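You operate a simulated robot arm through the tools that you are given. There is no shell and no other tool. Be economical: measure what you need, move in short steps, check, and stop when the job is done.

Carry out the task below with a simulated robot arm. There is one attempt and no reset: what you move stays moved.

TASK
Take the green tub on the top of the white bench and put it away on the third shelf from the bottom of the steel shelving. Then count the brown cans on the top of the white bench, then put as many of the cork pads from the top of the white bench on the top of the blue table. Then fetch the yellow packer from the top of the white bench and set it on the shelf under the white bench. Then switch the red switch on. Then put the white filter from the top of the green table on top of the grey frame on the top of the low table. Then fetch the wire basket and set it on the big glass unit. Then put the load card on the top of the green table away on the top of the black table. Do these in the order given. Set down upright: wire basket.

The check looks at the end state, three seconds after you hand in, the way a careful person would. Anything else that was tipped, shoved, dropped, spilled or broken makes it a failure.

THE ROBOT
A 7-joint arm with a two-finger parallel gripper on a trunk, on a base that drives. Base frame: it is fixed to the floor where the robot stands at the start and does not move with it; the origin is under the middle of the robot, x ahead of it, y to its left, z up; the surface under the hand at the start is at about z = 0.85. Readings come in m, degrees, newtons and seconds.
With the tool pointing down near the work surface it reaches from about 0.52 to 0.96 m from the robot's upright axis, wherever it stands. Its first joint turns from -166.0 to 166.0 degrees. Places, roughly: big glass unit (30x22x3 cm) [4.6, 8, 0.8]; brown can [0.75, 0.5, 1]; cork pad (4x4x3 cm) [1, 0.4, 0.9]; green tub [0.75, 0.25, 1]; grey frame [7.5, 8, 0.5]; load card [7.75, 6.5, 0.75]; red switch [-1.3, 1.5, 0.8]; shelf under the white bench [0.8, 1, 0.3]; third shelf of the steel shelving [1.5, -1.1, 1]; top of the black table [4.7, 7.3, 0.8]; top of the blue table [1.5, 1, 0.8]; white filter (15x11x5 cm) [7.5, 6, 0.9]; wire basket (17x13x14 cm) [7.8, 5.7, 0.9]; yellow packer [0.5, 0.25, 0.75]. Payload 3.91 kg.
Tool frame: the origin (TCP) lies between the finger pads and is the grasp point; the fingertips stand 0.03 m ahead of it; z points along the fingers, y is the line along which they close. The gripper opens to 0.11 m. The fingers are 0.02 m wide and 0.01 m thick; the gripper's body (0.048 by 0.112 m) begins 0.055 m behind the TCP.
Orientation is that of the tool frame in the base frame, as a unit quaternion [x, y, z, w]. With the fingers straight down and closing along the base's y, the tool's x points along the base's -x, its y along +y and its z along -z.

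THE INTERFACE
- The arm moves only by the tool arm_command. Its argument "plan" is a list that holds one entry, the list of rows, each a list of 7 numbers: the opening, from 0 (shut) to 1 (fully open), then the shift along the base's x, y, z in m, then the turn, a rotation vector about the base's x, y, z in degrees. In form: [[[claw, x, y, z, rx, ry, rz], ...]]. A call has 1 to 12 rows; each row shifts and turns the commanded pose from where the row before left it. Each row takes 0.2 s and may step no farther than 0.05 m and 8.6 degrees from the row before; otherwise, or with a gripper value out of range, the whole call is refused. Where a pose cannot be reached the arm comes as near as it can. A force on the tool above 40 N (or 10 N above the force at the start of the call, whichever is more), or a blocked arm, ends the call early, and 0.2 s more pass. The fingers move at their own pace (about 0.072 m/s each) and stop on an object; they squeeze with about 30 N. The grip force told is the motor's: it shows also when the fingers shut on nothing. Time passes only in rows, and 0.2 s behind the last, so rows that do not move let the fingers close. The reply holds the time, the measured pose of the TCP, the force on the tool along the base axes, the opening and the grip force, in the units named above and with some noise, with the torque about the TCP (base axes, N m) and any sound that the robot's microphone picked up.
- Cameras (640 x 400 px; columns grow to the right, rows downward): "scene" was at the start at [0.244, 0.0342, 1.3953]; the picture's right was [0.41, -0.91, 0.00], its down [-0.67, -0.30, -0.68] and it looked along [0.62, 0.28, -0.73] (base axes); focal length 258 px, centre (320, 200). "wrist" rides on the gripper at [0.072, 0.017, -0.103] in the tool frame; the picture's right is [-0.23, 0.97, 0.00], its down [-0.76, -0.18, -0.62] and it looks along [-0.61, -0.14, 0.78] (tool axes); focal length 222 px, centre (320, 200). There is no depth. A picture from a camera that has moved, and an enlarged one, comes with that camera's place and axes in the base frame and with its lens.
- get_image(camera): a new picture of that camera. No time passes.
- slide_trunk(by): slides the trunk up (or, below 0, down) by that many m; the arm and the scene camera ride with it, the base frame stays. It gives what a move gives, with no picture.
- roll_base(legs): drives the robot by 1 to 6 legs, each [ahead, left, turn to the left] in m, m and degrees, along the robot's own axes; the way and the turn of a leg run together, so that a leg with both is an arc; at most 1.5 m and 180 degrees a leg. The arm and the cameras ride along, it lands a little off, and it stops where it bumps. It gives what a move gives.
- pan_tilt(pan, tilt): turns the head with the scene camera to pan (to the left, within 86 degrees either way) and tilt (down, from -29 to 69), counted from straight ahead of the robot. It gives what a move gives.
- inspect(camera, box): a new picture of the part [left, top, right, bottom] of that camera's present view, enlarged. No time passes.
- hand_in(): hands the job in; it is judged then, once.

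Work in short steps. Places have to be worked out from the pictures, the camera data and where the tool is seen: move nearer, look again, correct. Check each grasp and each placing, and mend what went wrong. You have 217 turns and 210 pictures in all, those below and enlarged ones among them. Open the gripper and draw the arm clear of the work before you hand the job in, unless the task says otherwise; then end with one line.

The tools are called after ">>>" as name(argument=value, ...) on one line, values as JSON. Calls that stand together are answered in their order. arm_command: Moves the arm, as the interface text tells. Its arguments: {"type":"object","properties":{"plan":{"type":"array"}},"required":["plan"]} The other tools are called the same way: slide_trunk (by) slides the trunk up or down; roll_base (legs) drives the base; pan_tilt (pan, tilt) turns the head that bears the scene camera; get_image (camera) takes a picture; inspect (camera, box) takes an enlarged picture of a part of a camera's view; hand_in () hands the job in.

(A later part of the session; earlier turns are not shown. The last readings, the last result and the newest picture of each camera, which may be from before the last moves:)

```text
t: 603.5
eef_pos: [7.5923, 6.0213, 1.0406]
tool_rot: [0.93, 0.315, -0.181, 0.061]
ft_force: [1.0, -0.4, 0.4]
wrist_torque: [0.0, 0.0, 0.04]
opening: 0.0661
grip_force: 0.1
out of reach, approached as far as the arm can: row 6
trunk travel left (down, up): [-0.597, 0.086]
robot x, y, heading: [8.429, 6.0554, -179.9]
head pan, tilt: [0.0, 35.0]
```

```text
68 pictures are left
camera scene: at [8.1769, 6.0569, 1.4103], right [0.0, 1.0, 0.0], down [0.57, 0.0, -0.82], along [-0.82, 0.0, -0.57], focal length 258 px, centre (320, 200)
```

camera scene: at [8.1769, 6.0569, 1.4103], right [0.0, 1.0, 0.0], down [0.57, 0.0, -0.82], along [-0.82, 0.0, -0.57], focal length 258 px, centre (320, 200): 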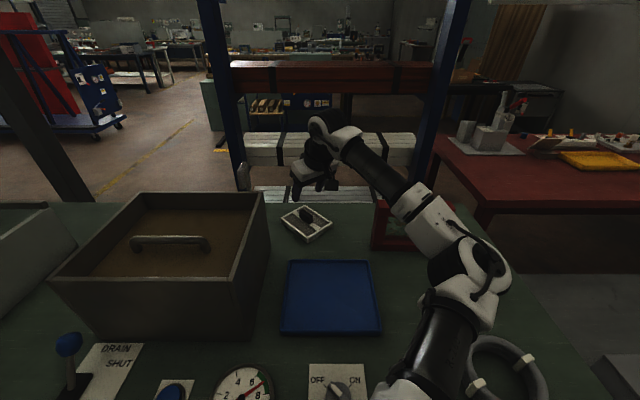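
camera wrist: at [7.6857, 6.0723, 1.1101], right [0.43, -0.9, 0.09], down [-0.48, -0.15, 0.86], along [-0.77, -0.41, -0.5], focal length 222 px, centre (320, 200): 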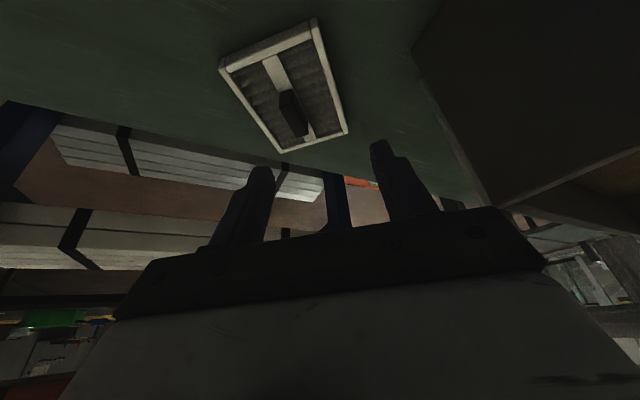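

The arm is near its limit. I drive 4 cm closer, take out the tilt and finish the yaw.

>>> roll_base(legs=[[0.04, 0, 0]])

>>> arm_command(plan=[[[0.6, 0, 0, 0, 4.2, -5.6, 0], [0.6, 0, 0, 0, 4.2, -5.6, 0], [0.6, 0, 0, 0, 4.2, -5.6, 0], [0.6, 0, 0, 0, 0, 0, 7.5], [0.6, -0.03, 0, -0.03, 0, 0, 0], [0.6, -0.025, -0.004, -0.03, 0, 0, 0], [0.6, -0.02, -0.004, 0, 0, 0, 0], [0.6, 0, 0, 0, 0, 0, 0]]])

>>> get_image(camera="wrist")

```text
t: 604.4
eef_pos: [7.5515, 6.0217, 1.0384]
tool_rot: [0.93, 0.314, -0.18, 0.062]
ft_force: [-0.2, 1.0, -0.1]
wrist_torque: [-0.02, -0.01, 0.02]
opening: 0.0661
grip_force: 0.0
trunk travel left (down, up): [-0.597, 0.086]
robot x, y, heading: [8.3954, 6.0566, -179.6]
head pan, tilt: [0.0, 35.0]
```

```text
t: 606.2
eef_pos: [7.5484, 6.0221, 1.0304]
tool_rot: [0.936, 0.312, -0.152, 0.051]
ft_force: [-0.3, -0.2, 0.8]
wrist_torque: [0.0, -0.02, 0.0]
opening: 0.0659
grip_force: 0.1
out of reach, approached as far as the arm can: row 1, 2, 3, 4, 5, 6, 7
trunk travel left (down, up): [-0.597, 0.086]
robot x, y, heading: [8.3914, 6.0562, -179.9]
head pan, tilt: [0.0, 35.0]
```

```text
67 pictures are left
camera wrist: at [7.6393, 6.0692, 1.1064], right [0.41, -0.91, 0.07], down [-0.53, -0.17, 0.83], along [-0.74, -0.38, -0.55], focal length 222 px, centre (320, 200)
```

wrist: 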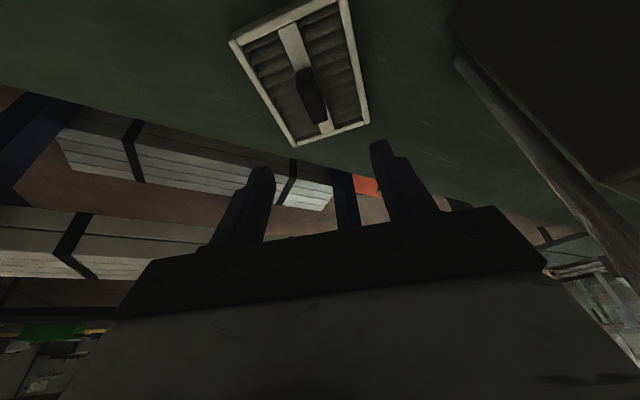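

Reach shrinks with height, so I raise the trunk 0.08 m and approach lower relative to it.

>>> slide_trunk(by=0.08)

>>> arm_command(plan=[[[0.6, 0, 0, -0.03, 0, 0, 0], [0.6, 0, 0, -0.03, 0, 0, 0], [0.6, 0, 0, -0.03, 0, 0, 0], [0.6, 0, 0, -0.02, 0, 0, 0], [0.6, 0, 0, 0, 0, 0, 0]]])

>>> get_image(camera="wrist")

```text
t: 607.4
eef_pos: [7.5485, 6.0227, 1.1102]
tool_rot: [0.936, 0.312, -0.152, 0.051]
ft_force: [-0.8, 0.5, -0.8]
wrist_torque: [-0.01, 0.0, -0.01]
opening: 0.0659
grip_force: 0.1
trunk travel left (down, up): [-0.677, 0.006]
robot x, y, heading: [8.3892, 6.0547, -179.9]
head pan, tilt: [0.0, 35.0]
```

```text
t: 608.6
eef_pos: [7.5482, 6.0224, 1.0003]
tool_rot: [0.937, 0.311, -0.153, 0.05]
ft_force: [0.2, 0.1, -0.2]
wrist_torque: [0.05, 0.0, 0.0]
opening: 0.0661
grip_force: 0.0
trunk travel left (down, up): [-0.677, 0.006]
robot x, y, heading: [8.3938, 6.0578, -180.1]
head pan, tilt: [0.0, 35.0]
```

```text
66 pictures are left
camera wrist: at [7.6393, 6.0688, 1.0758], right [0.41, -0.91, 0.07], down [-0.53, -0.17, 0.83], along [-0.75, -0.38, -0.55], focal length 222 px, centre (320, 200)
```

wrist: 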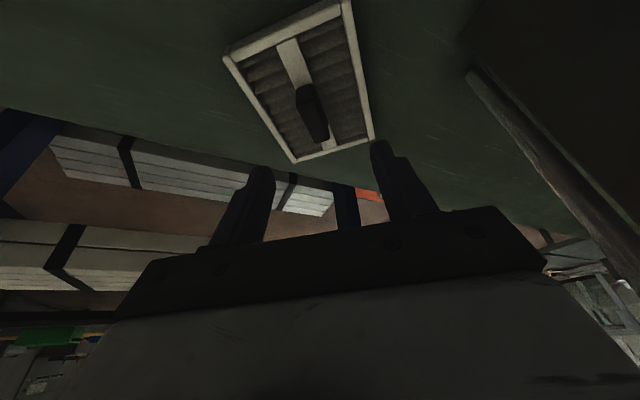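

The pose is valid again. The block is at ≈[7.485, 6.0]; I approach with a bit more yaw while lowering to 0.92.

>>> arm_command(plan=[[[0.6, -0.01, -0.003, -0.03, 0, 0, 4], [0.6, -0.01, -0.003, -0.03, 0, 0, 4], [0.6, -0.012, -0.004, -0.02, 0, 0, 0], [0.6, 0, 0, 0, 0, 0, 0]]])

>>> get_image(camera="wrist")

>>> inspect(camera="scene", box=[250, 180, 370, 280])

```text
t: 609.6
eef_pos: [7.5461, 6.0215, 0.9911]
tool_rot: [0.934, 0.318, -0.153, 0.051]
ft_force: [0.0, -0.5, -0.2]
wrist_torque: [-0.02, -0.02, -0.04]
opening: 0.0664
grip_force: 0.0
out of reach, approached as far as the arm can: row 1, 2, 3
trunk travel left (down, up): [-0.677, 0.006]
robot x, y, heading: [8.3904, 6.0555, -179.7]
head pan, tilt: [0.0, 35.0]
```

```text
65 pictures are left
camera wrist: at [7.6361, 6.0694, 1.0664], right [0.42, -0.9, 0.07], down [-0.52, -0.18, 0.83], along [-0.74, -0.39, -0.55], focal length 222 px, centre (320, 200)
```

wrist: 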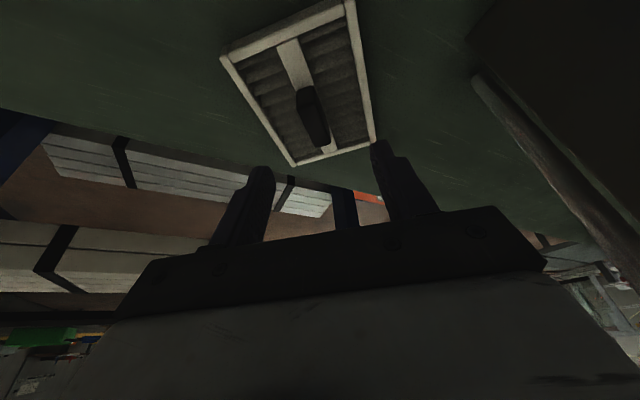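

```text
4.00 times, centred on (310, 230) of scene
camera zoom: at [8.1364, 6.0567, 1.49], right [0.0, 1.0, 0.0], down [0.57, 0.0, -0.82], along [-0.82, 0.0, -0.57], focal length 1031 px, centre (360, 80)
```

zoom: 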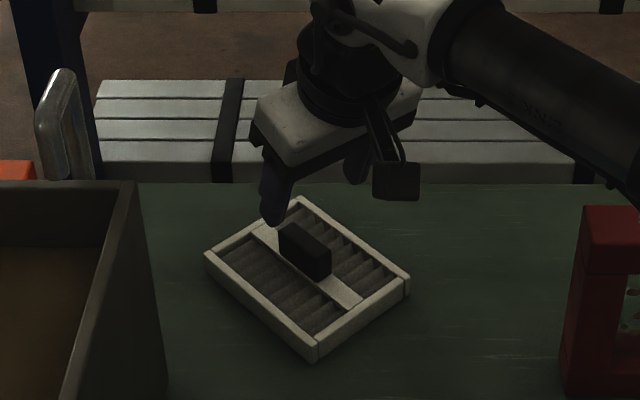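

Wrist limit rather than distance, it seems. I'll use the other yaw (-45°) and grip the block along its length; first I rotate back to neutral and straighten.

>>> arm_command(plan=[[[0.9, 0, 0, 0.03, 0, 0, -7.5], [0.9, 0, 0, 0.01, 0, 0, -7.5], [0.9, 0, 0, 0, 0, 0, -7.5], [0.9, 0, 0, 0, 0, 0, -7.5], [0.9, 0, 0, 0, 0, 0, -7.5], [0.9, 0, 0, 0, 0, -8, 0], [0.9, 0, 0, 0, 0, -4, 0], [0.9, -0.02, 0, -0.02, 0, 0, 0], [0.9, -0.02, 0, -0.02, 0, 0, 0], [0.9, 0, 0, 0, 0, 0, 0]]])

```text
t: 611.8
eef_pos: [7.5039, 6.022, 0.9909]
tool_rot: [0.998, 0.0, -0.057, 0.0]
ft_force: [0.2, -0.3, 1.1]
wrist_torque: [0.0, 0.03, 0.01]
opening: 0.0988
grip_force: 0.1
trunk travel left (down, up): [-0.677, 0.006]
robot x, y, heading: [8.3956, 6.055, -179.6]
head pan, tilt: [0.0, 35.0]
```

No limit now. I yaw -45° and move over the block.

>>> arm_command(plan=[[[0.9, -0.005, -0.002, 0, 0, 0, -7.5], [0.9, -0.005, -0.002, 0, 0, 0, -7.5], [0.9, -0.005, -0.002, 0, 0, 0, -7.5], [0.9, -0.005, -0.002, 0, 0, 0, -7.5], [0.9, 0, -0.002, 0, 0, 0, -7.5], [0.9, 0, -0.002, 0, 0, 0, -7.5], [0.9, 0, 0, -0.03, 0, 0, 0], [0.9, 0, 0, 0, 0, 0, 0]]])

>>> get_image(camera="wrist")

>>> inspect(camera="scene", box=[250, 180, 370, 280])

```text
t: 613.6
eef_pos: [7.485, 6.009, 0.9607]
tool_rot: [0.923, -0.381, -0.053, -0.023]
ft_force: [0.2, 0.0, -0.5]
wrist_torque: [-0.02, -0.04, 0.0]
opening: 0.0991
grip_force: 0.0
trunk travel left (down, up): [-0.677, 0.006]
robot x, y, heading: [8.3934, 6.0603, -179.7]
head pan, tilt: [0.0, 35.0]
```

```text
63 pictures are left
camera wrist: at [7.5308, 5.9367, 1.0552], right [-0.85, -0.53, 0.02], down [-0.36, 0.61, 0.71], along [-0.39, 0.59, -0.71], focal length 222 px, centre (320, 200)
```

wrist: 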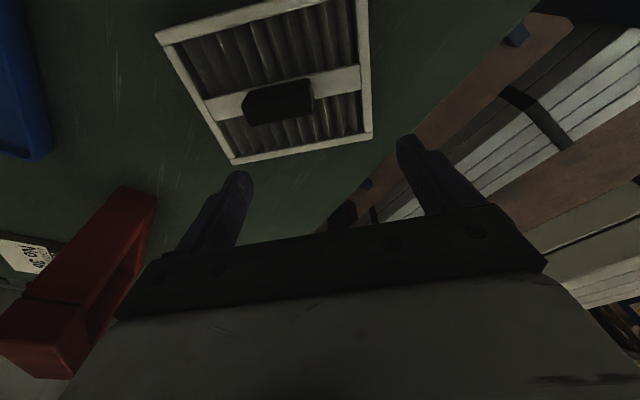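

```text
4.00 times, centred on (310, 230) of scene
camera zoom: at [8.1368, 6.0566, 1.4901], right [0.0, 1.0, 0.0], down [0.57, 0.0, -0.82], along [-0.82, 0.0, -0.57], focal length 1031 px, centre (360, 80)
```

zoom: 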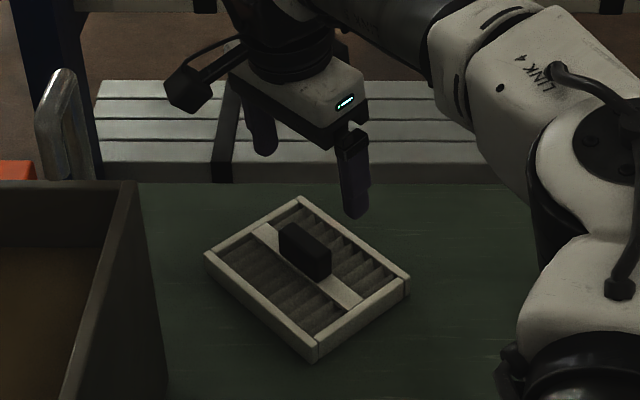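

Combining both views the block centre is ≈[7.51, 6.01, 0.87]. I shift there and descend part way.

>>> arm_command(plan=[[[1, 0.015, 0, 0, 0, 0, 0], [1, 0.011, 0.001, -0.02, 0, 0, 0], [1, 0, 0, -0.02, 0, 0, 0], [1, 0, 0, 0, 0, 0, 0]]])

>>> get_image(camera="wrist")

>>> inspect(camera="scene", box=[250, 180, 370, 280])

```text
t: 614.6
eef_pos: [7.511, 6.0114, 0.9206]
tool_rot: [0.923, -0.381, -0.053, -0.023]
ft_force: [0.8, -0.1, -0.5]
wrist_torque: [-0.01, -0.01, 0.02]
opening: 0.1102
grip_force: 0.0
trunk travel left (down, up): [-0.677, 0.006]
robot x, y, heading: [8.3929, 6.0575, -179.8]
head pan, tilt: [0.0, 35.0]
```

```text
61 pictures are left
camera wrist: at [7.5573, 5.9392, 1.015], right [-0.85, -0.53, 0.02], down [-0.36, 0.61, 0.71], along [-0.39, 0.59, -0.71], focal length 222 px, centre (320, 200)
```

wrist: 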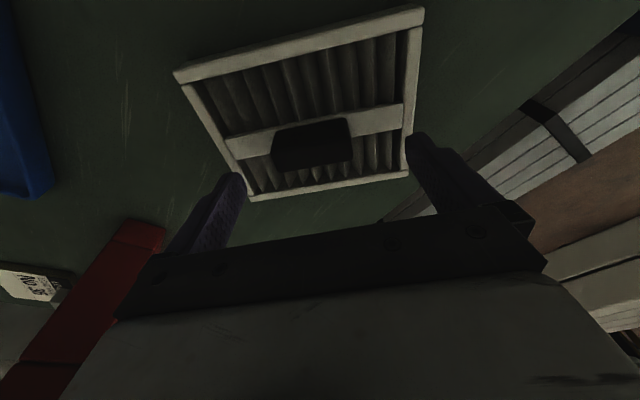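

```text
4.00 times, centred on (310, 230) of scene
camera zoom: at [8.1365, 6.0567, 1.49], right [0.0, 1.0, 0.0], down [0.57, 0.0, -0.82], along [-0.82, 0.0, -0.57], focal length 1031 px, centre (360, 80)
```

zoom: 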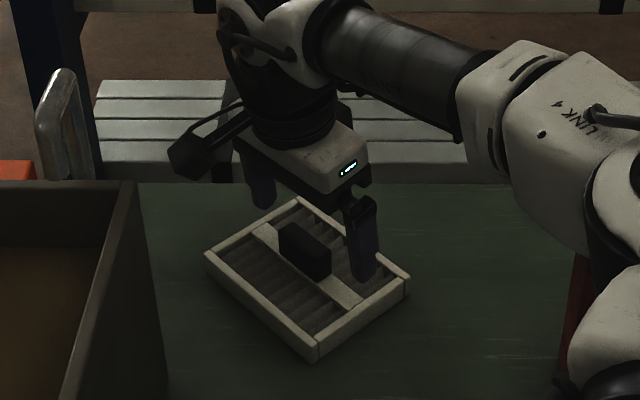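

Centred within 1 cm. I narrow the opening to 0.086 (to stay inside the frame border) and descend to the block.

>>> arm_command(plan=[[[0.78, 0.004, 0.003, 0, 0, 0, 0], [0.78, 0, 0, -0.012, 0, 0, 0], [0.78, 0, 0, -0.01, 0, 0, 0], [0.78, 0, 0, -0.006, 0, 0, 0], [0.78, 0, 0, 0, 0, 0, 0]]])

>>> get_image(camera="wrist")

```text
t: 615.6
eef_pos: [7.514, 6.013, 0.903]
tool_rot: [0.922, -0.382, -0.058, -0.021]
ft_force: [6.8, -1.4, 23.2]
wrist_torque: [0.64, -1.09, -0.3]
opening: 0.0881
grip_force: 2.3
trunk travel left (down, up): [-0.677, 0.006]
robot x, y, heading: [8.3915, 6.058, -179.7]
head pan, tilt: [0.0, 35.0]
stopped in row 5: the force on the tool passed its limit at 42 N (the readings are from after the stop); the commanded pose is now the measured one
```

```text
59 pictures are left
camera wrist: at [7.5602, 5.941, 0.9972], right [-0.85, -0.53, 0.03], down [-0.35, 0.61, 0.71], along [-0.4, 0.59, -0.7], focal length 222 px, centre (320, 200)
```

wrist: 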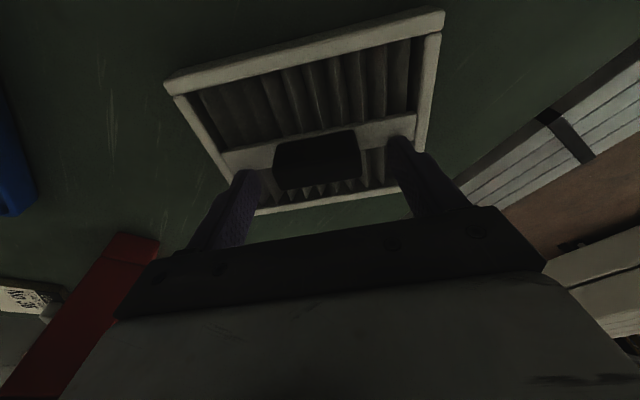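

One finger rests on the frame's border (tip at 0.873). I lift 8 mm, narrow to 0.076, shift 3 mm and go down again.

>>> arm_command(plan=[[[0.69, 0, 0, 0.01, 0, 0, 0], [0.69, 0.002, 0.002, 0, 0, 0, 0], [0.69, 0, 0, -0.006, 0, 0, 0], [0.69, 0, 0, -0.006, 0, 0, 0], [0.69, 0, 0, -0.004, 0, 0, 0], [0.69, 0, 0, 0, 0, 0, 0]]])

>>> get_image(camera="wrist")

```text
t: 616.8
eef_pos: [7.5126, 6.0154, 0.9019]
tool_rot: [0.922, -0.382, -0.06, -0.02]
ft_force: [6.3, 1.1, 22.5]
wrist_torque: [0.61, -1.01, -0.22]
opening: 0.0786
grip_force: 2.2
trunk travel left (down, up): [-0.677, 0.006]
robot x, y, heading: [8.3923, 6.0557, -179.6]
head pan, tilt: [0.0, 35.0]
stopped in row 5: the force on the tool passed its limit at 44 N (the readings are from after the stop); the commanded pose is now the measured one
```

```text
58 pictures are left
camera wrist: at [7.5602, 5.943, 0.9971], right [-0.85, -0.53, 0.04], down [-0.35, 0.61, 0.71], along [-0.4, 0.59, -0.7], focal length 222 px, centre (320, 200)
```

wrist: 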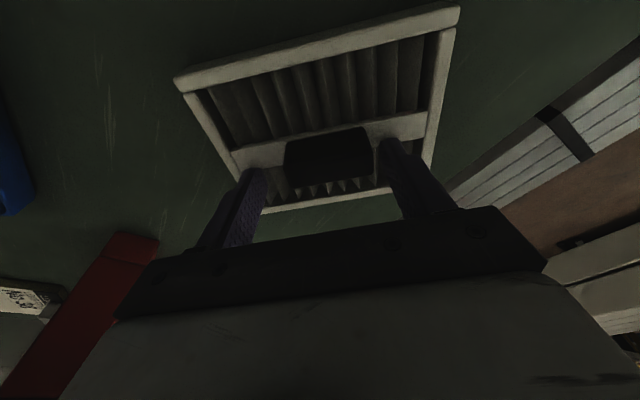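

The tips are on the crossbar beside the block. I ease up 2 mm and close on the block.

>>> arm_command(plan=[[[0.69, 0, 0, 0.004, 0, 0, 0], [0, 0, 0, 0, 0, 0, 0], [0, 0, 0, 0, 0, 0, 0], [0, 0, 0, 0, 0, 0, 0], [0, 0, 0, 0.02, 0, 0, 0], [0, 0, 0, 0.03, 0, 0, 0], [0, 0, 0, 0, 0, 0, 0]]])

>>> get_image(camera="wrist")

>>> inspect(camera="scene", box=[250, 170, 370, 270])

```text
t: 618.4
eef_pos: [7.512, 6.0163, 0.9513]
tool_rot: [0.922, -0.382, -0.058, -0.02]
ft_force: [1.0, 0.1, -0.1]
wrist_torque: [0.0, -0.01, 0.02]
opening: 0.0498
grip_force: 30.2
trunk travel left (down, up): [-0.677, 0.006]
robot x, y, heading: [8.3902, 6.0556, -179.6]
head pan, tilt: [0.0, 35.0]
```

```text
57 pictures are left
camera wrist: at [7.559, 5.9444, 1.0463], right [-0.85, -0.53, 0.04], down [-0.35, 0.61, 0.71], along [-0.4, 0.59, -0.7], focal length 222 px, centre (320, 200)
```

wrist: 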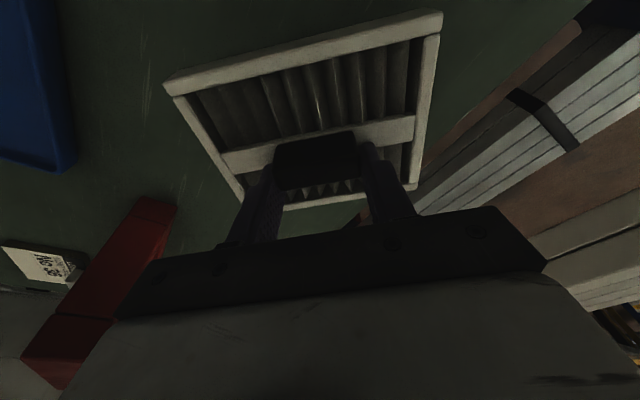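

```text
4.00 times, centred on (310, 220) of scene
camera zoom: at [8.1363, 6.0567, 1.4899], right [0.0, 1.0, 0.0], down [0.57, 0.0, -0.82], along [-0.82, 0.0, -0.57], focal length 1031 px, centre (360, 120)
```

zoom: 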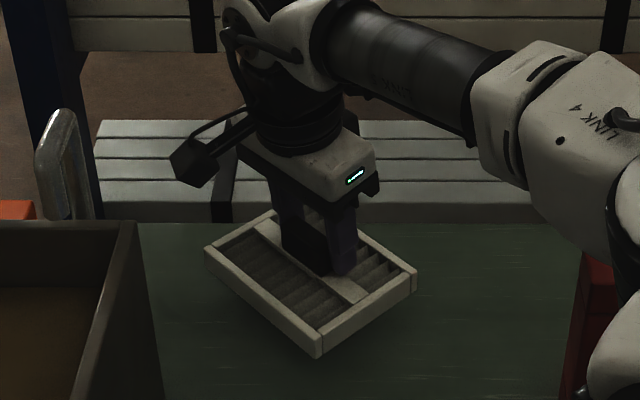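

Lifted and level. I raise and retract, keeping between the tank and the red frame.

>>> arm_command(plan=[[[0, 0.005, 0.01, 0.04, 0, 0, 0], [0, 0.01, 0.01, 0.045, 0, 0, 0], [0, 0.02, 0.01, 0.04, 0, 0, 0], [0, 0.025, 0.01, 0.04, 0, 0, 0], [0, 0.04, 0, 0.02, 0, 0, 0], [0, 0.045, 0, 0, 0, 0, 0], [0, 0.045, 0, 0, 0, 0, 0], [0, 0.045, 0, 0, 0, 0, 0], [0, 0.045, 0, 0, 0, 0, 0], [0, 0.04, 0, 0, 0, 0, 0], [0, 0, 0, 0, 0, 0, 0]]])

>>> roll_base(legs=[[-0.5, 0, 0], [0, -1.4, 0]])

>>> pan_tilt(pan=10, tilt=40)

>>> get_image(camera="scene")

```text
t: 620.8
eef_pos: [7.8321, 6.0571, 1.1364]
tool_rot: [0.922, -0.381, -0.059, -0.021]
ft_force: [-0.1, -0.1, -1.4]
wrist_torque: [0.02, 0.02, -0.02]
opening: 0.0497
grip_force: 29.8
trunk travel left (down, up): [-0.677, 0.006]
robot x, y, heading: [8.3961, 6.0575, -179.8]
head pan, tilt: [0.0, 35.0]
```

```text
t: 634.4
eef_pos: [8.3084, 7.4443, 1.1372]
tool_rot: [0.926, -0.372, -0.059, -0.019]
ft_force: [0.0, -0.1, -1.8]
wrist_torque: [0.05, 0.0, -0.01]
opening: 0.0494
grip_force: 29.5
trunk travel left (down, up): [-0.677, 0.006]
robot x, y, heading: [8.8657, 7.4559, -178.5]
head pan, tilt: [0.0, 35.0]
```

```text
t: 635.1
eef_pos: [8.3082, 7.4443, 1.1373]
tool_rot: [0.926, -0.372, -0.058, -0.019]
ft_force: [-0.4, -0.4, -1.4]
wrist_torque: [0.01, 0.0, 0.01]
opening: 0.0496
grip_force: 29.9
trunk travel left (down, up): [-0.677, 0.006]
robot x, y, heading: [8.8716, 7.4568, -178.5]
head pan, tilt: [10.0, 40.0]
```

```text
55 pictures are left
camera scene: at [8.6176, 7.436, 1.4824], right [-0.2, 0.98, 0.0], down [0.63, 0.13, -0.77], along [-0.75, -0.15, -0.64], focal length 258 px, centre (320, 200)
```

scene: 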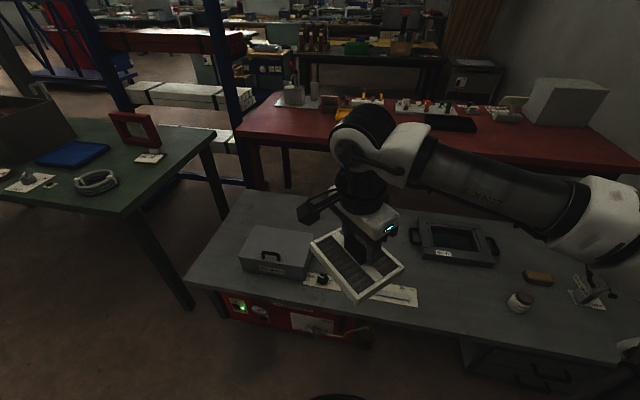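

The grey frame is at ≈[7.68, 7.89] on the low table. I rotate the filter square, drive up to it and lower the trunk by 0.25.

>>> arm_command(plan=[[[0, 0, 0, 0, 0, 0, 7.5], [0, 0, 0, 0, 0, 0, 7.5], [0, 0, 0, 0, 0, 0, 7.5], [0, 0, 0, 0, 0, 0, 7.5], [0, 0, 0, 0, 0, 0, 7.5], [0, 0, 0, 0, 0, 0, 6], [0, 0, 0, 0, 0, 0, 0]]])

>>> roll_base(legs=[[0.25, -0.5, -1.5]])

>>> slide_trunk(by=-0.25)

>>> pan_tilt(pan=0, tilt=40)

>>> get_image(camera="scene")

>>> get_image(camera="wrist")

```text
t: 636.7
eef_pos: [8.3081, 7.4437, 1.1381]
tool_rot: [0.998, -0.001, -0.064, 0.005]
ft_force: [-0.5, 0.3, -1.2]
wrist_torque: [0.02, -0.02, 0.0]
opening: 0.0495
grip_force: 29.5
trunk travel left (down, up): [-0.677, 0.006]
robot x, y, heading: [8.8689, 7.4543, -178.6]
head pan, tilt: [10.0, 40.0]
```

```text
t: 641.1
eef_pos: [8.0519, 7.9465, 1.1373]
tool_rot: [0.998, -0.011, -0.062, 0.003]
ft_force: [1.3, 0.0, -0.5]
wrist_torque: [0.01, -0.02, -0.01]
opening: 0.0495
grip_force: 29.6
trunk travel left (down, up): [-0.677, 0.006]
robot x, y, heading: [8.6135, 7.9496, -179.7]
head pan, tilt: [10.0, 40.0]
```

```text
t: 643.6
eef_pos: [8.0514, 7.9453, 0.888]
tool_rot: [0.998, -0.012, -0.063, 0.003]
ft_force: [-0.4, 0.1, -1.3]
wrist_torque: [-0.02, 0.0, 0.03]
opening: 0.0495
grip_force: 30.0
trunk travel left (down, up): [-0.427, 0.256]
robot x, y, heading: [8.6164, 7.9463, -179.6]
head pan, tilt: [10.0, 40.0]
```

```text
t: 644.4
eef_pos: [8.0524, 7.9455, 0.8872]
tool_rot: [0.998, -0.012, -0.063, 0.003]
ft_force: [-0.2, -0.9, -0.4]
wrist_torque: [-0.02, 0.02, 0.04]
opening: 0.0496
grip_force: 29.9
trunk travel left (down, up): [-0.427, 0.256]
robot x, y, heading: [8.613, 7.9424, -179.7]
head pan, tilt: [0.0, 40.0]
```

```text
54 pictures are left
camera scene: at [8.3596, 7.9464, 1.2324], right [-0.01, 1.0, 0.0], down [0.64, 0.0, -0.77], along [-0.77, -0.01, -0.64], focal length 258 px, centre (320, 200)
```

scene: 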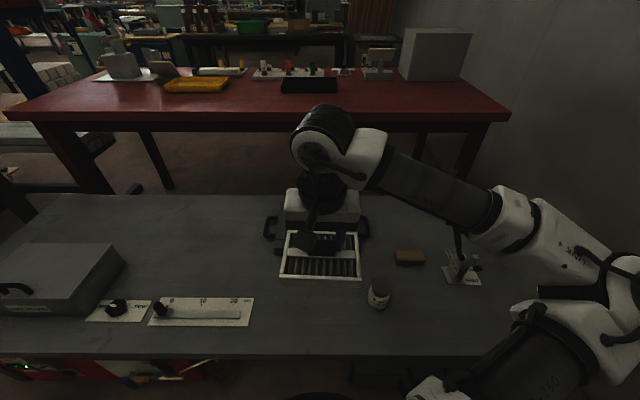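

```text
53 pictures are left
camera wrist: at [8.1349, 7.9267, 0.9815], right [-0.25, -0.97, 0.04], down [-0.67, 0.2, 0.71], along [-0.7, 0.15, -0.7], focal length 222 px, centre (320, 200)
```

wrist: 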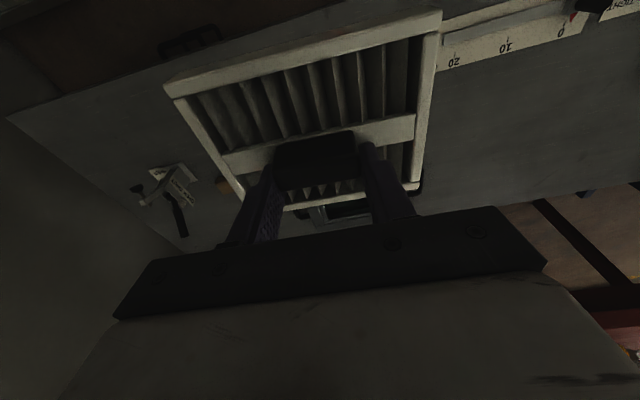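

I enlarge to locate the frame beneath/behind the filter.

>>> inspect(camera="scene", box=[240, 190, 400, 290])

```text
4.00 times, centred on (320, 240) of scene
camera zoom: at [8.3596, 7.9464, 1.2324], right [-0.01, 1.0, 0.0], down [0.64, 0.0, -0.77], along [-0.77, -0.01, -0.64], focal length 1031 px, centre (320, 40)
```

zoom: 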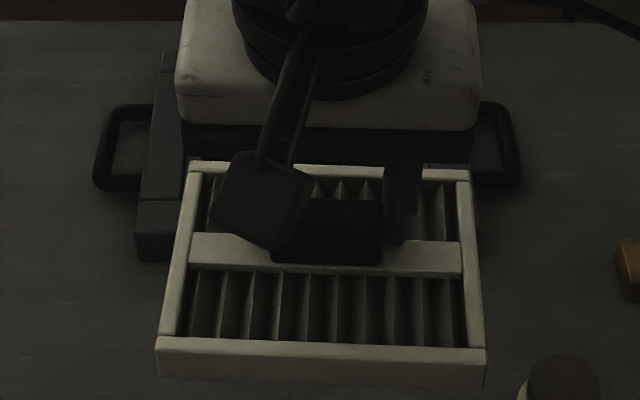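

Frame centre ≈[7.665, 7.927] (handles both sides), filter nearly square to it. I drive 6 cm closer and carry the filter over it at z≈0.80.

>>> roll_base(legs=[[0.06, 0, 0]])

>>> arm_command(plan=[[[0, -0.045, -0.002, 0, 0, 0, 0], [0, -0.045, -0.002, 0, 0, 0, 0], [0, -0.045, -0.002, -0.01, 0, 0, 0], [0, -0.045, -0.002, -0.02, 0, 0, 0], [0, -0.045, -0.002, -0.02, 0, 0, 0], [0, -0.045, -0.004, -0.02, 0, 0, 0], [0, -0.045, -0.004, -0.02, 0, 0, 0], [0, 0, 0, 0, 0, 0, 0]]])

>>> inspect(camera="scene", box=[220, 180, 420, 305])

>>> get_image(camera="wrist")

```text
t: 645.3
eef_pos: [7.9917, 7.9441, 0.8871]
tool_rot: [0.998, -0.011, -0.063, 0.004]
ft_force: [-0.8, 0.4, -1.5]
wrist_torque: [-0.01, 0.02, 0.0]
opening: 0.0496
grip_force: 29.8
trunk travel left (down, up): [-0.427, 0.256]
robot x, y, heading: [8.5532, 7.9477, -179.7]
head pan, tilt: [0.0, 40.0]
```

```text
t: 647.1
eef_pos: [7.6797, 7.927, 0.7969]
tool_rot: [0.998, -0.011, -0.063, 0.002]
ft_force: [0.6, 0.4, -1.1]
wrist_torque: [0.02, -0.02, 0.01]
opening: 0.0491
grip_force: 29.8
trunk travel left (down, up): [-0.427, 0.256]
robot x, y, heading: [8.5564, 7.9441, -179.7]
head pan, tilt: [0.0, 40.0]
```

```text
3.20 times, centred on (320, 242) of scene
camera zoom: at [8.3003, 7.9458, 1.2324], right [-0.01, 1.0, 0.0], down [0.64, 0.0, -0.77], along [-0.77, -0.01, -0.64], focal length 825 px, centre (320, 64)
```

zoom: 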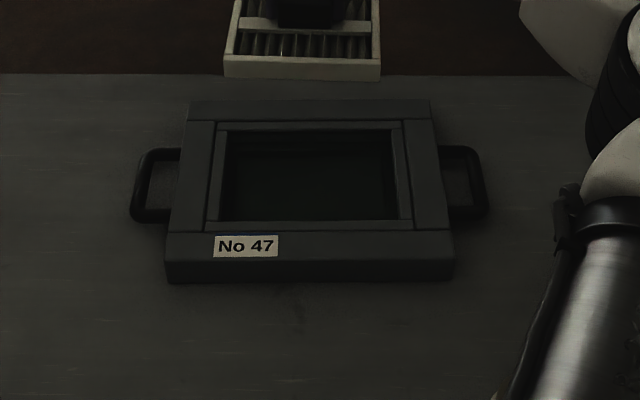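

```text
50 pictures are left
camera wrist: at [7.7614, 7.9073, 0.8919], right [-0.25, -0.97, 0.04], down [-0.67, 0.2, 0.71], along [-0.7, 0.15, -0.7], focal length 222 px, centre (320, 200)
```

wrist: 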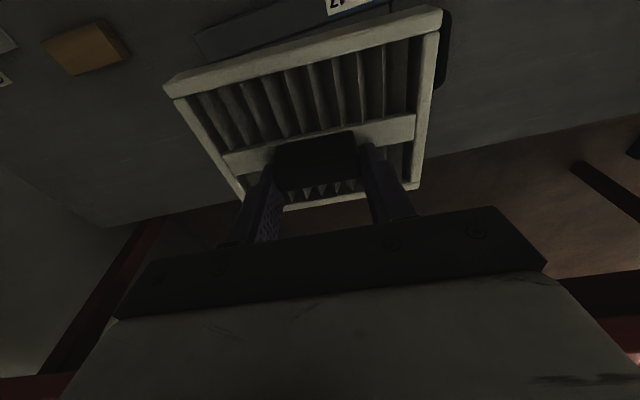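

The frame sits lower/farther than I took it: top z≈0.49, centre ≈[7.60, 7.924]. I look closer at its opening.

>>> inspect(camera="scene", box=[250, 195, 370, 270])

```text
5.33 times, centred on (310, 232) of scene
camera zoom: at [8.3003, 7.9458, 1.2324], right [-0.01, 1.0, 0.0], down [0.64, 0.0, -0.77], along [-0.77, -0.01, -0.64], focal length 1374 px, centre (373, 27)
```

zoom: 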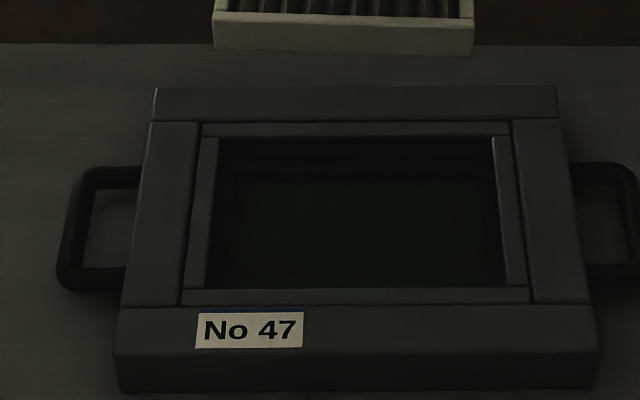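

The opening (≈0.22×0.15) is larger than the filter, so to lie safely on top it should rest on the frame's bars: I'll lay it over the near-right corner bars (centre ≈[7.68, 8.005]), well supported. I shift and lower to just above.

>>> arm_command(plan=[[[0, -0.003, 0.04, -0.02, 0, 0, 0], [0, -0.003, 0.037, -0.03, 0, 0, 0], [0, 0, 0, -0.045, 0, 0, 0], [0, 0, 0, -0.045, 0, 0, 0], [0, 0, 0, -0.04, 0, 0, 0], [0, 0, 0, -0.02, 0, 0, 0], [0, 0, 0, 0, 0, 0, 0]]])

>>> inspect(camera="scene", box=[240, 190, 400, 290])

```text
t: 648.7
eef_pos: [7.6698, 8.0041, 0.595]
tool_rot: [0.998, -0.012, -0.063, 0.004]
ft_force: [1.6, -0.5, -1.6]
wrist_torque: [-0.01, 0.02, 0.03]
opening: 0.0496
grip_force: 29.5
trunk travel left (down, up): [-0.427, 0.256]
robot x, y, heading: [8.5512, 7.9482, -179.7]
head pan, tilt: [0.0, 40.0]
```

```text
4.00 times, centred on (320, 240) of scene
camera zoom: at [8.3003, 7.9459, 1.2324], right [-0.01, 1.0, 0.0], down [0.64, 0.0, -0.77], along [-0.77, -0.01, -0.64], focal length 1031 px, centre (320, 40)
```

zoom: 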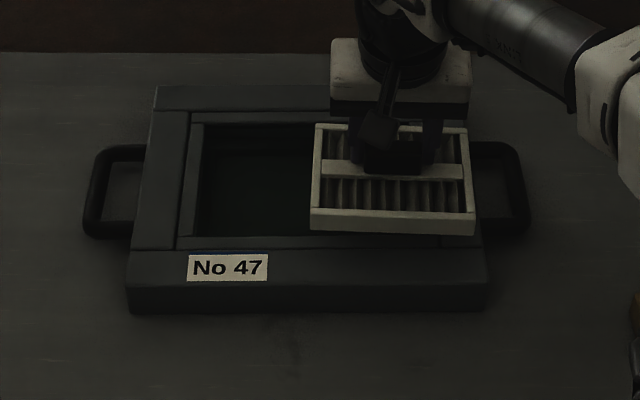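

Slightly more overlap on the bars wanted: I shift 1 cm toward me and 1.2 cm right, then lower to contact.

>>> arm_command(plan=[[[0, 0.01, 0.012, -0.01, 0, 0, 0], [0, 0, 0, -0.012, 0, 0, 0], [0, 0, 0, -0.008, 0, 0, 0], [0, 0, 0, -0.005, 0, 0, 0], [0, 0, 0, 0, 0, 0, 0]]])

>>> inspect(camera="scene", box=[240, 190, 400, 290])

```text
t: 649.9
eef_pos: [7.6813, 8.0153, 0.5617]
tool_rot: [0.998, -0.01, -0.063, 0.004]
ft_force: [0.1, -0.7, -0.9]
wrist_torque: [-0.02, 0.01, 0.02]
opening: 0.0494
grip_force: 30.0
trunk travel left (down, up): [-0.427, 0.256]
robot x, y, heading: [8.5538, 7.9474, -179.4]
head pan, tilt: [0.0, 40.0]
```

```text
4.00 times, centred on (320, 240) of scene
camera zoom: at [8.3003, 7.9459, 1.2324], right [-0.01, 1.0, 0.0], down [0.64, 0.0, -0.77], along [-0.77, -0.01, -0.64], focal length 1031 px, centre (320, 40)
```

zoom: 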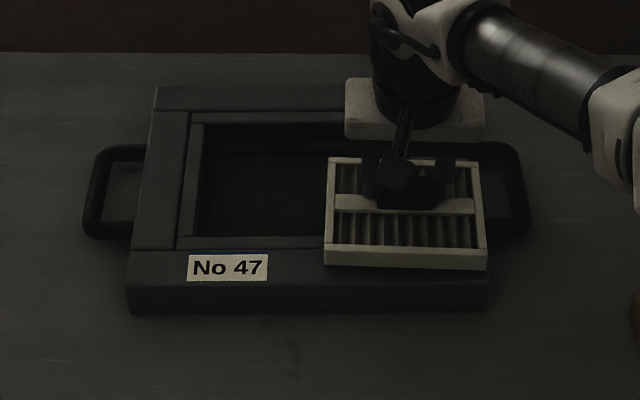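

Good position over near and right bars. I lower to contact.

>>> arm_command(plan=[[[0, 0, 0, -0.004, 0, 0, 0], [0, 0, 0, -0.004, 0, 0, 0], [0, 0, 0, -0.003, 0, 0, 0], [0, 0, 0, 0, 0, 0, 0]]])

>>> arm_command(plan=[[[0, 0, 0, -0.003, 0, 0, 0], [0, 0, 0, -0.003, 0, 0, 0], [0, 0, 0, 0, 0, 0, 0]]])

```text
t: 650.9
eef_pos: [7.6814, 8.0145, 0.5516]
tool_rot: [0.998, -0.011, -0.063, 0.004]
ft_force: [0.7, -0.1, -0.8]
wrist_torque: [-0.01, 0.03, 0.0]
opening: 0.0494
grip_force: 29.7
trunk travel left (down, up): [-0.427, 0.256]
robot x, y, heading: [8.5555, 7.9435, -179.6]
head pan, tilt: [0.0, 40.0]
```

```text
t: 651.7
eef_pos: [7.682, 8.0156, 0.5469]
tool_rot: [0.998, -0.011, -0.063, 0.003]
ft_force: [-0.3, -1.0, 10.5]
wrist_torque: [0.76, -0.11, -0.12]
opening: 0.0496
grip_force: 30.5
trunk travel left (down, up): [-0.427, 0.256]
robot x, y, heading: [8.5537, 7.9444, -179.6]
head pan, tilt: [0.0, 40.0]
```

Contact. One more millimetre, then release and rise.

>>> arm_command(plan=[[[0, 0, 0, -0.0015, 0, 0, 0], [0.3, 0, 0, 0, 0, 0, 0], [0.69, 0, 0, 0, 0, 0, 0], [0.69, 0, 0, 0, 0, 0, 0], [0.69, 0, 0, 0.03, 0, 0, 0], [0.69, 0, 0, 0.045, 0, 0, 0], [0.69, 0, 0, 0.045, 0, 0, 0], [0.69, 0.03, 0, 0.03, 0, 0, 0], [0.69, 0.045, 0, 0.02, 0, 0, 0]]])

>>> inspect(camera="scene", box=[240, 190, 400, 290])

```text
t: 653.7
eef_pos: [7.7574, 8.015, 0.7156]
tool_rot: [0.998, -0.011, -0.062, 0.004]
ft_force: [-0.1, -0.3, 0.9]
wrist_torque: [0.01, -0.01, -0.03]
opening: 0.0755
grip_force: 0.1
trunk travel left (down, up): [-0.427, 0.256]
robot x, y, heading: [8.5529, 7.9474, -179.6]
head pan, tilt: [0.0, 40.0]
```

```text
4.00 times, centred on (320, 240) of scene
camera zoom: at [8.3006, 7.9459, 1.2325], right [-0.01, 1.0, 0.0], down [0.64, 0.0, -0.77], along [-0.77, -0.01, -0.64], focal length 1031 px, centre (320, 40)
```

zoom: 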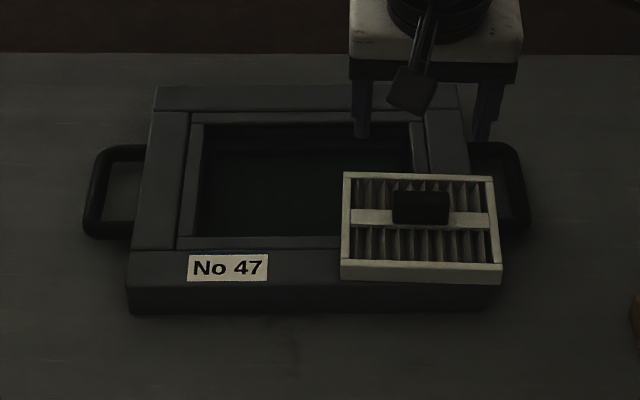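

The filter rests flat on the frame's near and right bars, stable. I retract, raise the trunk and go back to the tank for the basket.

>>> arm_command(plan=[[[0.9, 0.045, -0.01, 0.02, 0, 0, 0], [0.9, 0.045, -0.01, 0.02, 0, 0, 0], [0.9, 0.045, -0.01, 0.02, 0, 0, 0], [0.9, 0.045, -0.01, 0.02, 0, 0, 0], [0.9, 0.045, 0, 0.02, 0, -7, 0], [0.9, 0, 0, 0, 0, 0, 0]]])

>>> slide_trunk(by=0.25)

>>> roll_base(legs=[[-0.35, 0, 0], [0, 1.2, 0], [0, 1.0, 0]])

>>> pan_tilt(pan=0, tilt=45)

>>> get_image(camera="scene")

```text
refused: row 1 steps farther than a row can; nothing moved
```

```text
t: 656.3
eef_pos: [7.7581, 8.0159, 0.9644]
tool_rot: [0.998, -0.012, -0.061, 0.003]
ft_force: [-0.2, -0.2, -0.2]
wrist_torque: [-0.02, -0.01, 0.0]
opening: 0.0758
grip_force: 0.1
trunk travel left (down, up): [-0.677, 0.006]
robot x, y, heading: [8.5547, 7.9459, -179.4]
head pan, tilt: [0.0, 40.0]
```

```text
t: 675.4
eef_pos: [8.1065, 5.837, 0.9641]
tool_rot: [0.998, -0.02, -0.063, 0.003]
ft_force: [0.2, -1.0, 0.4]
wrist_torque: [0.01, 0.0, 0.03]
opening: 0.076
grip_force: 0.0
trunk travel left (down, up): [-0.677, 0.006]
robot x, y, heading: [8.9039, 5.7537, 179.3]
head pan, tilt: [0.0, 40.0]
```

```text
t: 676.1
eef_pos: [8.1052, 5.838, 0.9642]
tool_rot: [0.998, -0.021, -0.063, 0.003]
ft_force: [-0.5, 0.4, -0.1]
wrist_torque: [0.01, -0.01, 0.0]
opening: 0.0761
grip_force: 0.0
trunk travel left (down, up): [-0.677, 0.006]
robot x, y, heading: [8.9006, 5.7539, 179.3]
head pan, tilt: [0.0, 45.0]
```

```text
45 pictures are left
camera scene: at [8.652, 5.7581, 1.4752], right [0.01, 1.0, 0.0], down [0.71, -0.01, -0.71], along [-0.71, 0.01, -0.71], focal length 258 px, centre (320, 200)
```

scene: 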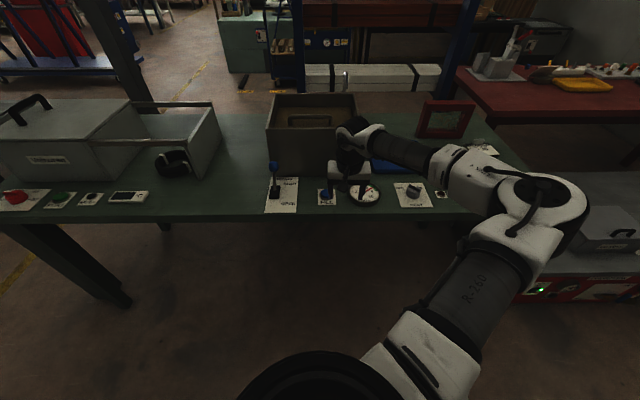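

The handle bar of the basket is at about [7.768, 5.733, 1.015], running along y, in the tank. I raise the hand and yaw it -90° so the fingers close along x.

>>> arm_command(plan=[[[0.6, 0, 0, 0.02, 0, 0, -7.5], [0.6, 0, 0, 0.02, 0, 0, -7.5], [0.6, 0, 0, 0.02, 0, 0, -7.5], [0.6, 0, 0, 0.02, 0, 0, -7.5], [0.6, 0.01, 0, 0.02, 0, 0, -7.5], [0.6, 0.01, 0, 0.02, 0, 0, -7.5], [0.6, 0.01, 0, 0.02, 0, 0, -7.5], [0.6, 0.02, 0, 0.02, 0, 0, -7.5], [0.6, 0.02, 0, 0.02, 0, 0, -7.5], [0.6, 0.02, 0, 0.02, 0, 0, -7.5], [0.6, 0.02, 0, 0.02, 0, 0, -7.5], [0.6, 0.02, 0, 0, 0, 0, -7]]])

```text
t: 678.7
eef_pos: [8.2363, 5.8373, 1.1833]
tool_rot: [-0.693, 0.718, 0.047, 0.042]
ft_force: [0.0, -0.3, 0.6]
wrist_torque: [0.01, 0.01, 0.0]
opening: 0.0658
grip_force: 0.1
trunk travel left (down, up): [-0.677, 0.006]
robot x, y, heading: [8.9021, 5.7545, 179.4]
head pan, tilt: [0.0, 45.0]
```

I remove the leftover 7° tilt and drive forward so the hand comes over the handle.

>>> arm_command(plan=[[[0.6, 0, 0, 0, -7.2, 0, 0], [0.6, 0, 0, 0, 0, 0, 0]]])

>>> roll_base(legs=[[0.46, 0.1, 0.6]])

>>> get_image(camera="wrist")

>>> get_image(camera="scene")

```text
t: 679.3
eef_pos: [8.2363, 5.8376, 1.1833]
tool_rot: [-0.695, 0.719, 0.0, -0.001]
ft_force: [1.0, 0.4, 0.2]
wrist_torque: [0.0, 0.04, 0.01]
opening: 0.0663
grip_force: 0.0
trunk travel left (down, up): [-0.677, 0.006]
robot x, y, heading: [8.9013, 5.7521, 179.5]
head pan, tilt: [0.0, 45.0]
```

```text
t: 682.1
eef_pos: [7.7779, 5.7295, 1.1826]
tool_rot: [-0.701, 0.713, 0.001, -0.001]
ft_force: [0.4, -0.3, -0.5]
wrist_torque: [-0.01, 0.01, -0.01]
opening: 0.066
grip_force: 0.0
trunk travel left (down, up): [-0.677, 0.006]
robot x, y, heading: [8.4474, 5.6525, -179.9]
head pan, tilt: [0.0, 45.0]
```

```text
44 pictures are left
camera wrist: at [7.7587, 5.6577, 1.2878], right [-0.97, 0.24, 0.0], down [0.19, 0.76, 0.62], along [0.15, 0.6, -0.78], focal length 222 px, centre (320, 200)
```

wrist: 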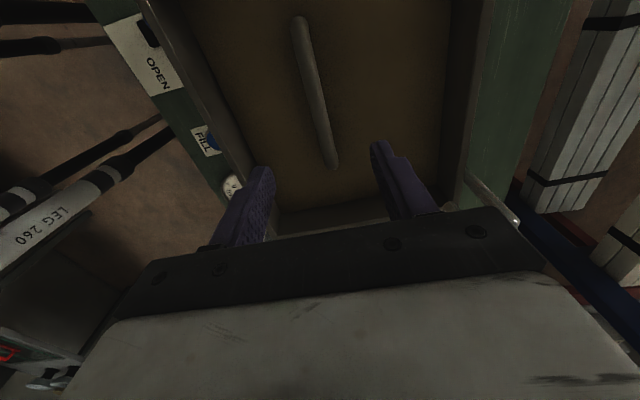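

```text
43 pictures are left
camera scene: at [8.1951, 5.6567, 1.4751], right [0.0, 1.0, 0.0], down [0.71, 0.0, -0.71], along [-0.71, 0.0, -0.71], focal length 258 px, centre (320, 200)
```

scene: 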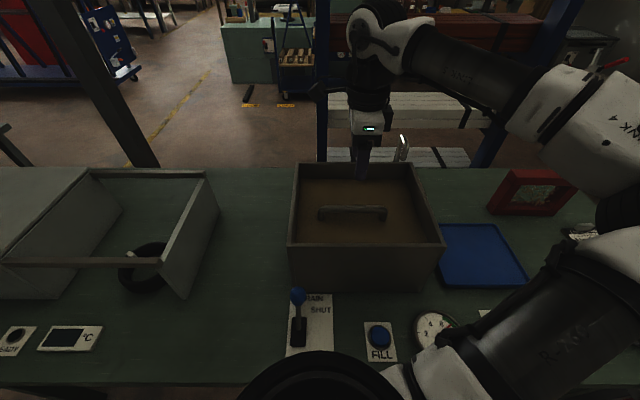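

The bar is at ≈[7.78, 5.73, 1.02], right below the hand. I descend to it and close.

>>> arm_command(plan=[[[0.6, 0, 0, -0.045, 0, 0, 0], [0.6, 0, 0, -0.045, 0, 0, 0], [0.6, 0, 0, -0.04, 0, 0, 0], [0.6, 0, 0, -0.03, 0, 0, 0], [0.6, 0, 0, 0, 0, 0, 0]]])

>>> get_image(camera="wrist")

>>> inspect(camera="scene", box=[270, 130, 460, 290])

```text
t: 683.3
eef_pos: [7.7771, 5.7306, 1.0241]
tool_rot: [-0.701, 0.713, 0.001, -0.001]
ft_force: [0.1, -1.3, 0.9]
wrist_torque: [0.01, -0.03, 0.02]
opening: 0.0659
grip_force: 0.1
trunk travel left (down, up): [-0.677, 0.006]
robot x, y, heading: [8.4408, 5.6568, -179.9]
head pan, tilt: [0.0, 45.0]
```

```text
42 pictures are left
camera wrist: at [7.7592, 5.6579, 1.1281], right [-0.97, 0.24, 0.0], down [0.19, 0.76, 0.62], along [0.15, 0.6, -0.78], focal length 222 px, centre (320, 200)
```

wrist: 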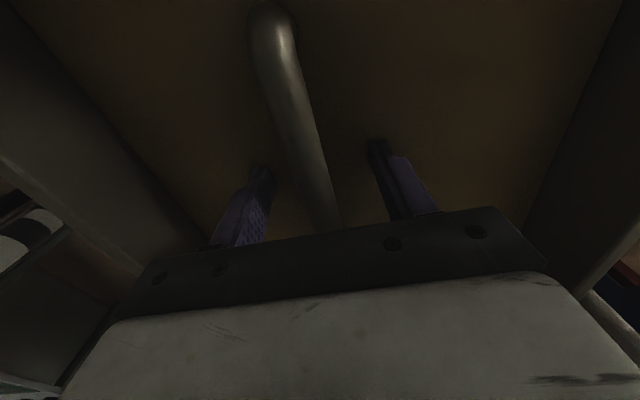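

```text
2.50 times, centred on (365, 210) of scene
camera zoom: at [8.1958, 5.6568, 1.4752], right [0.0, 1.0, 0.0], down [0.71, 0.0, -0.71], along [-0.71, 0.0, -0.71], focal length 644 px, centre (208, 175)
```

zoom: 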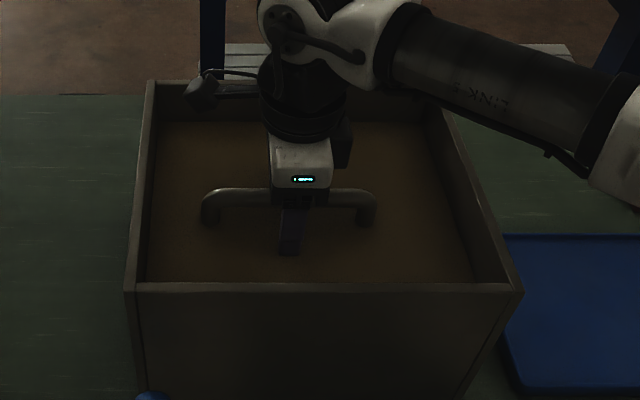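

The bar is between the fingers. I close and lift straight up.

>>> arm_command(plan=[[[0, 0, 0, 0, 0, 0, 0], [0, 0, 0, 0, 0, 0, 0], [0, 0, 0, 0, 0, 0, 0], [0, 0, 0, 0, 0, 0, 0], [0, 0, 0, 0.015, 0, 0, 0], [0, 0, 0, 0.03, 0, 0, 0], [0, 0, 0, 0.04, 0, 0, 0], [0, 0, 0, 0.04, 0, 0, 0], [0, 0, 0, 0, 0, 0, 0]]])

>>> get_image(camera="scene")

```text
t: 685.3
eef_pos: [7.78, 5.7325, 1.1502]
tool_rot: [-0.701, 0.713, 0.001, -0.002]
ft_force: [0.8, 0.0, -3.7]
wrist_torque: [0.02, 0.0, 0.04]
opening: 0.0173
grip_force: 30.0
trunk travel left (down, up): [-0.677, 0.006]
robot x, y, heading: [8.4475, 5.6554, -179.8]
head pan, tilt: [0.0, 45.0]
```

```text
40 pictures are left
camera scene: at [8.1952, 5.6569, 1.4751], right [0.0, 1.0, 0.0], down [0.71, 0.0, -0.71], along [-0.71, 0.0, -0.71], focal length 258 px, centre (320, 200)
```

scene: 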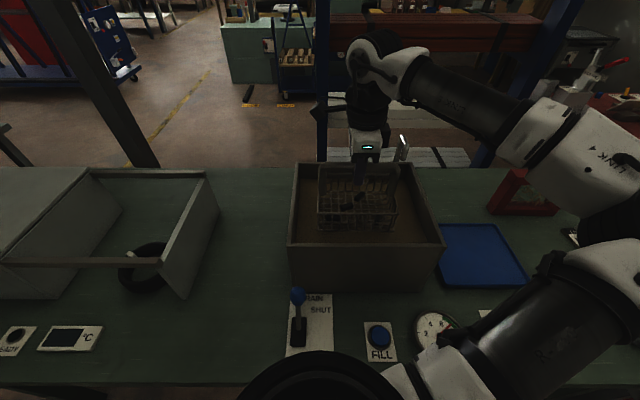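

The wire basket hangs level. I lift it clear of the tank, letting it drain a moment.

>>> arm_command(plan=[[[0, 0, 0, 0.04, 0, 0, 0], [0, 0, 0, 0.04, 0, 0, 0], [0, 0, 0, 0.03, 0, 0, 0], [0, 0, 0, 0.02, 0, 0, 0], [0, 0, 0, 0, 0, 0, 0], [0, 0, 0, 0, 0, 0, 0], [0, 0, 0, 0, 0, 0, 0], [0, 0, 0, 0, 0, 0, 0], [0, 0, 0, 0, 0, 0, 0], [0, 0, 0, 0, 0, 0, 0], [0, 0, 0, 0, 0, 0, 0], [0, 0, 0, 0, 0, 0, 0]]])

>>> inspect(camera="scene", box=[270, 90, 460, 260])

```text
t: 687.9
eef_pos: [7.7764, 5.7315, 1.2771]
tool_rot: [-0.701, 0.713, 0.002, -0.001]
ft_force: [0.3, 0.1, -3.7]
wrist_torque: [-0.01, 0.01, 0.0]
opening: 0.0174
grip_force: 29.7
trunk travel left (down, up): [-0.677, 0.006]
robot x, y, heading: [8.4475, 5.6538, -179.7]
head pan, tilt: [0.0, 45.0]
```

```text
2.35 times, centred on (365, 175) of scene
camera zoom: at [8.1954, 5.6568, 1.4751], right [0.0, 1.0, 0.0], down [0.71, 0.0, -0.71], along [-0.71, 0.0, -0.71], focal length 606 px, centre (214, 259)
```

zoom: 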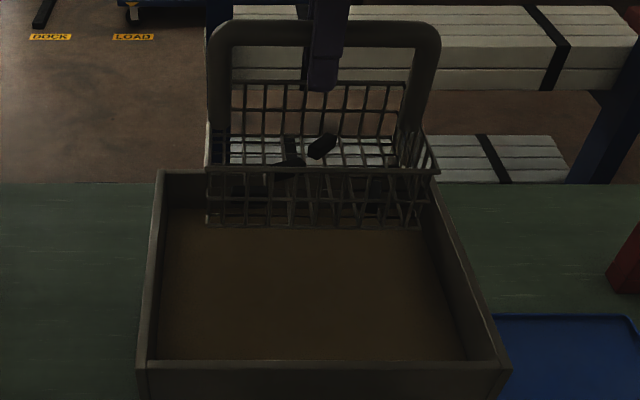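

Clear of the tank. I drive out: back, south past the table end, then west along the lane.

>>> roll_base(legs=[[-0.4, 0, -0.3], [0, 0.95, 0], [0, 0.85, 0]])

```text
t: 704.3
eef_pos: [8.215, 3.9049, 1.2788]
tool_rot: [0.713, -0.701, -0.001, 0.001]
ft_force: [-0.4, 0.4, -2.6]
wrist_torque: [-0.01, 0.01, 0.0]
opening: 0.0173
grip_force: 30.1
trunk travel left (down, up): [-0.677, 0.006]
robot x, y, heading: [8.8838, 3.8514, -178.0]
head pan, tilt: [0.0, 45.0]
```

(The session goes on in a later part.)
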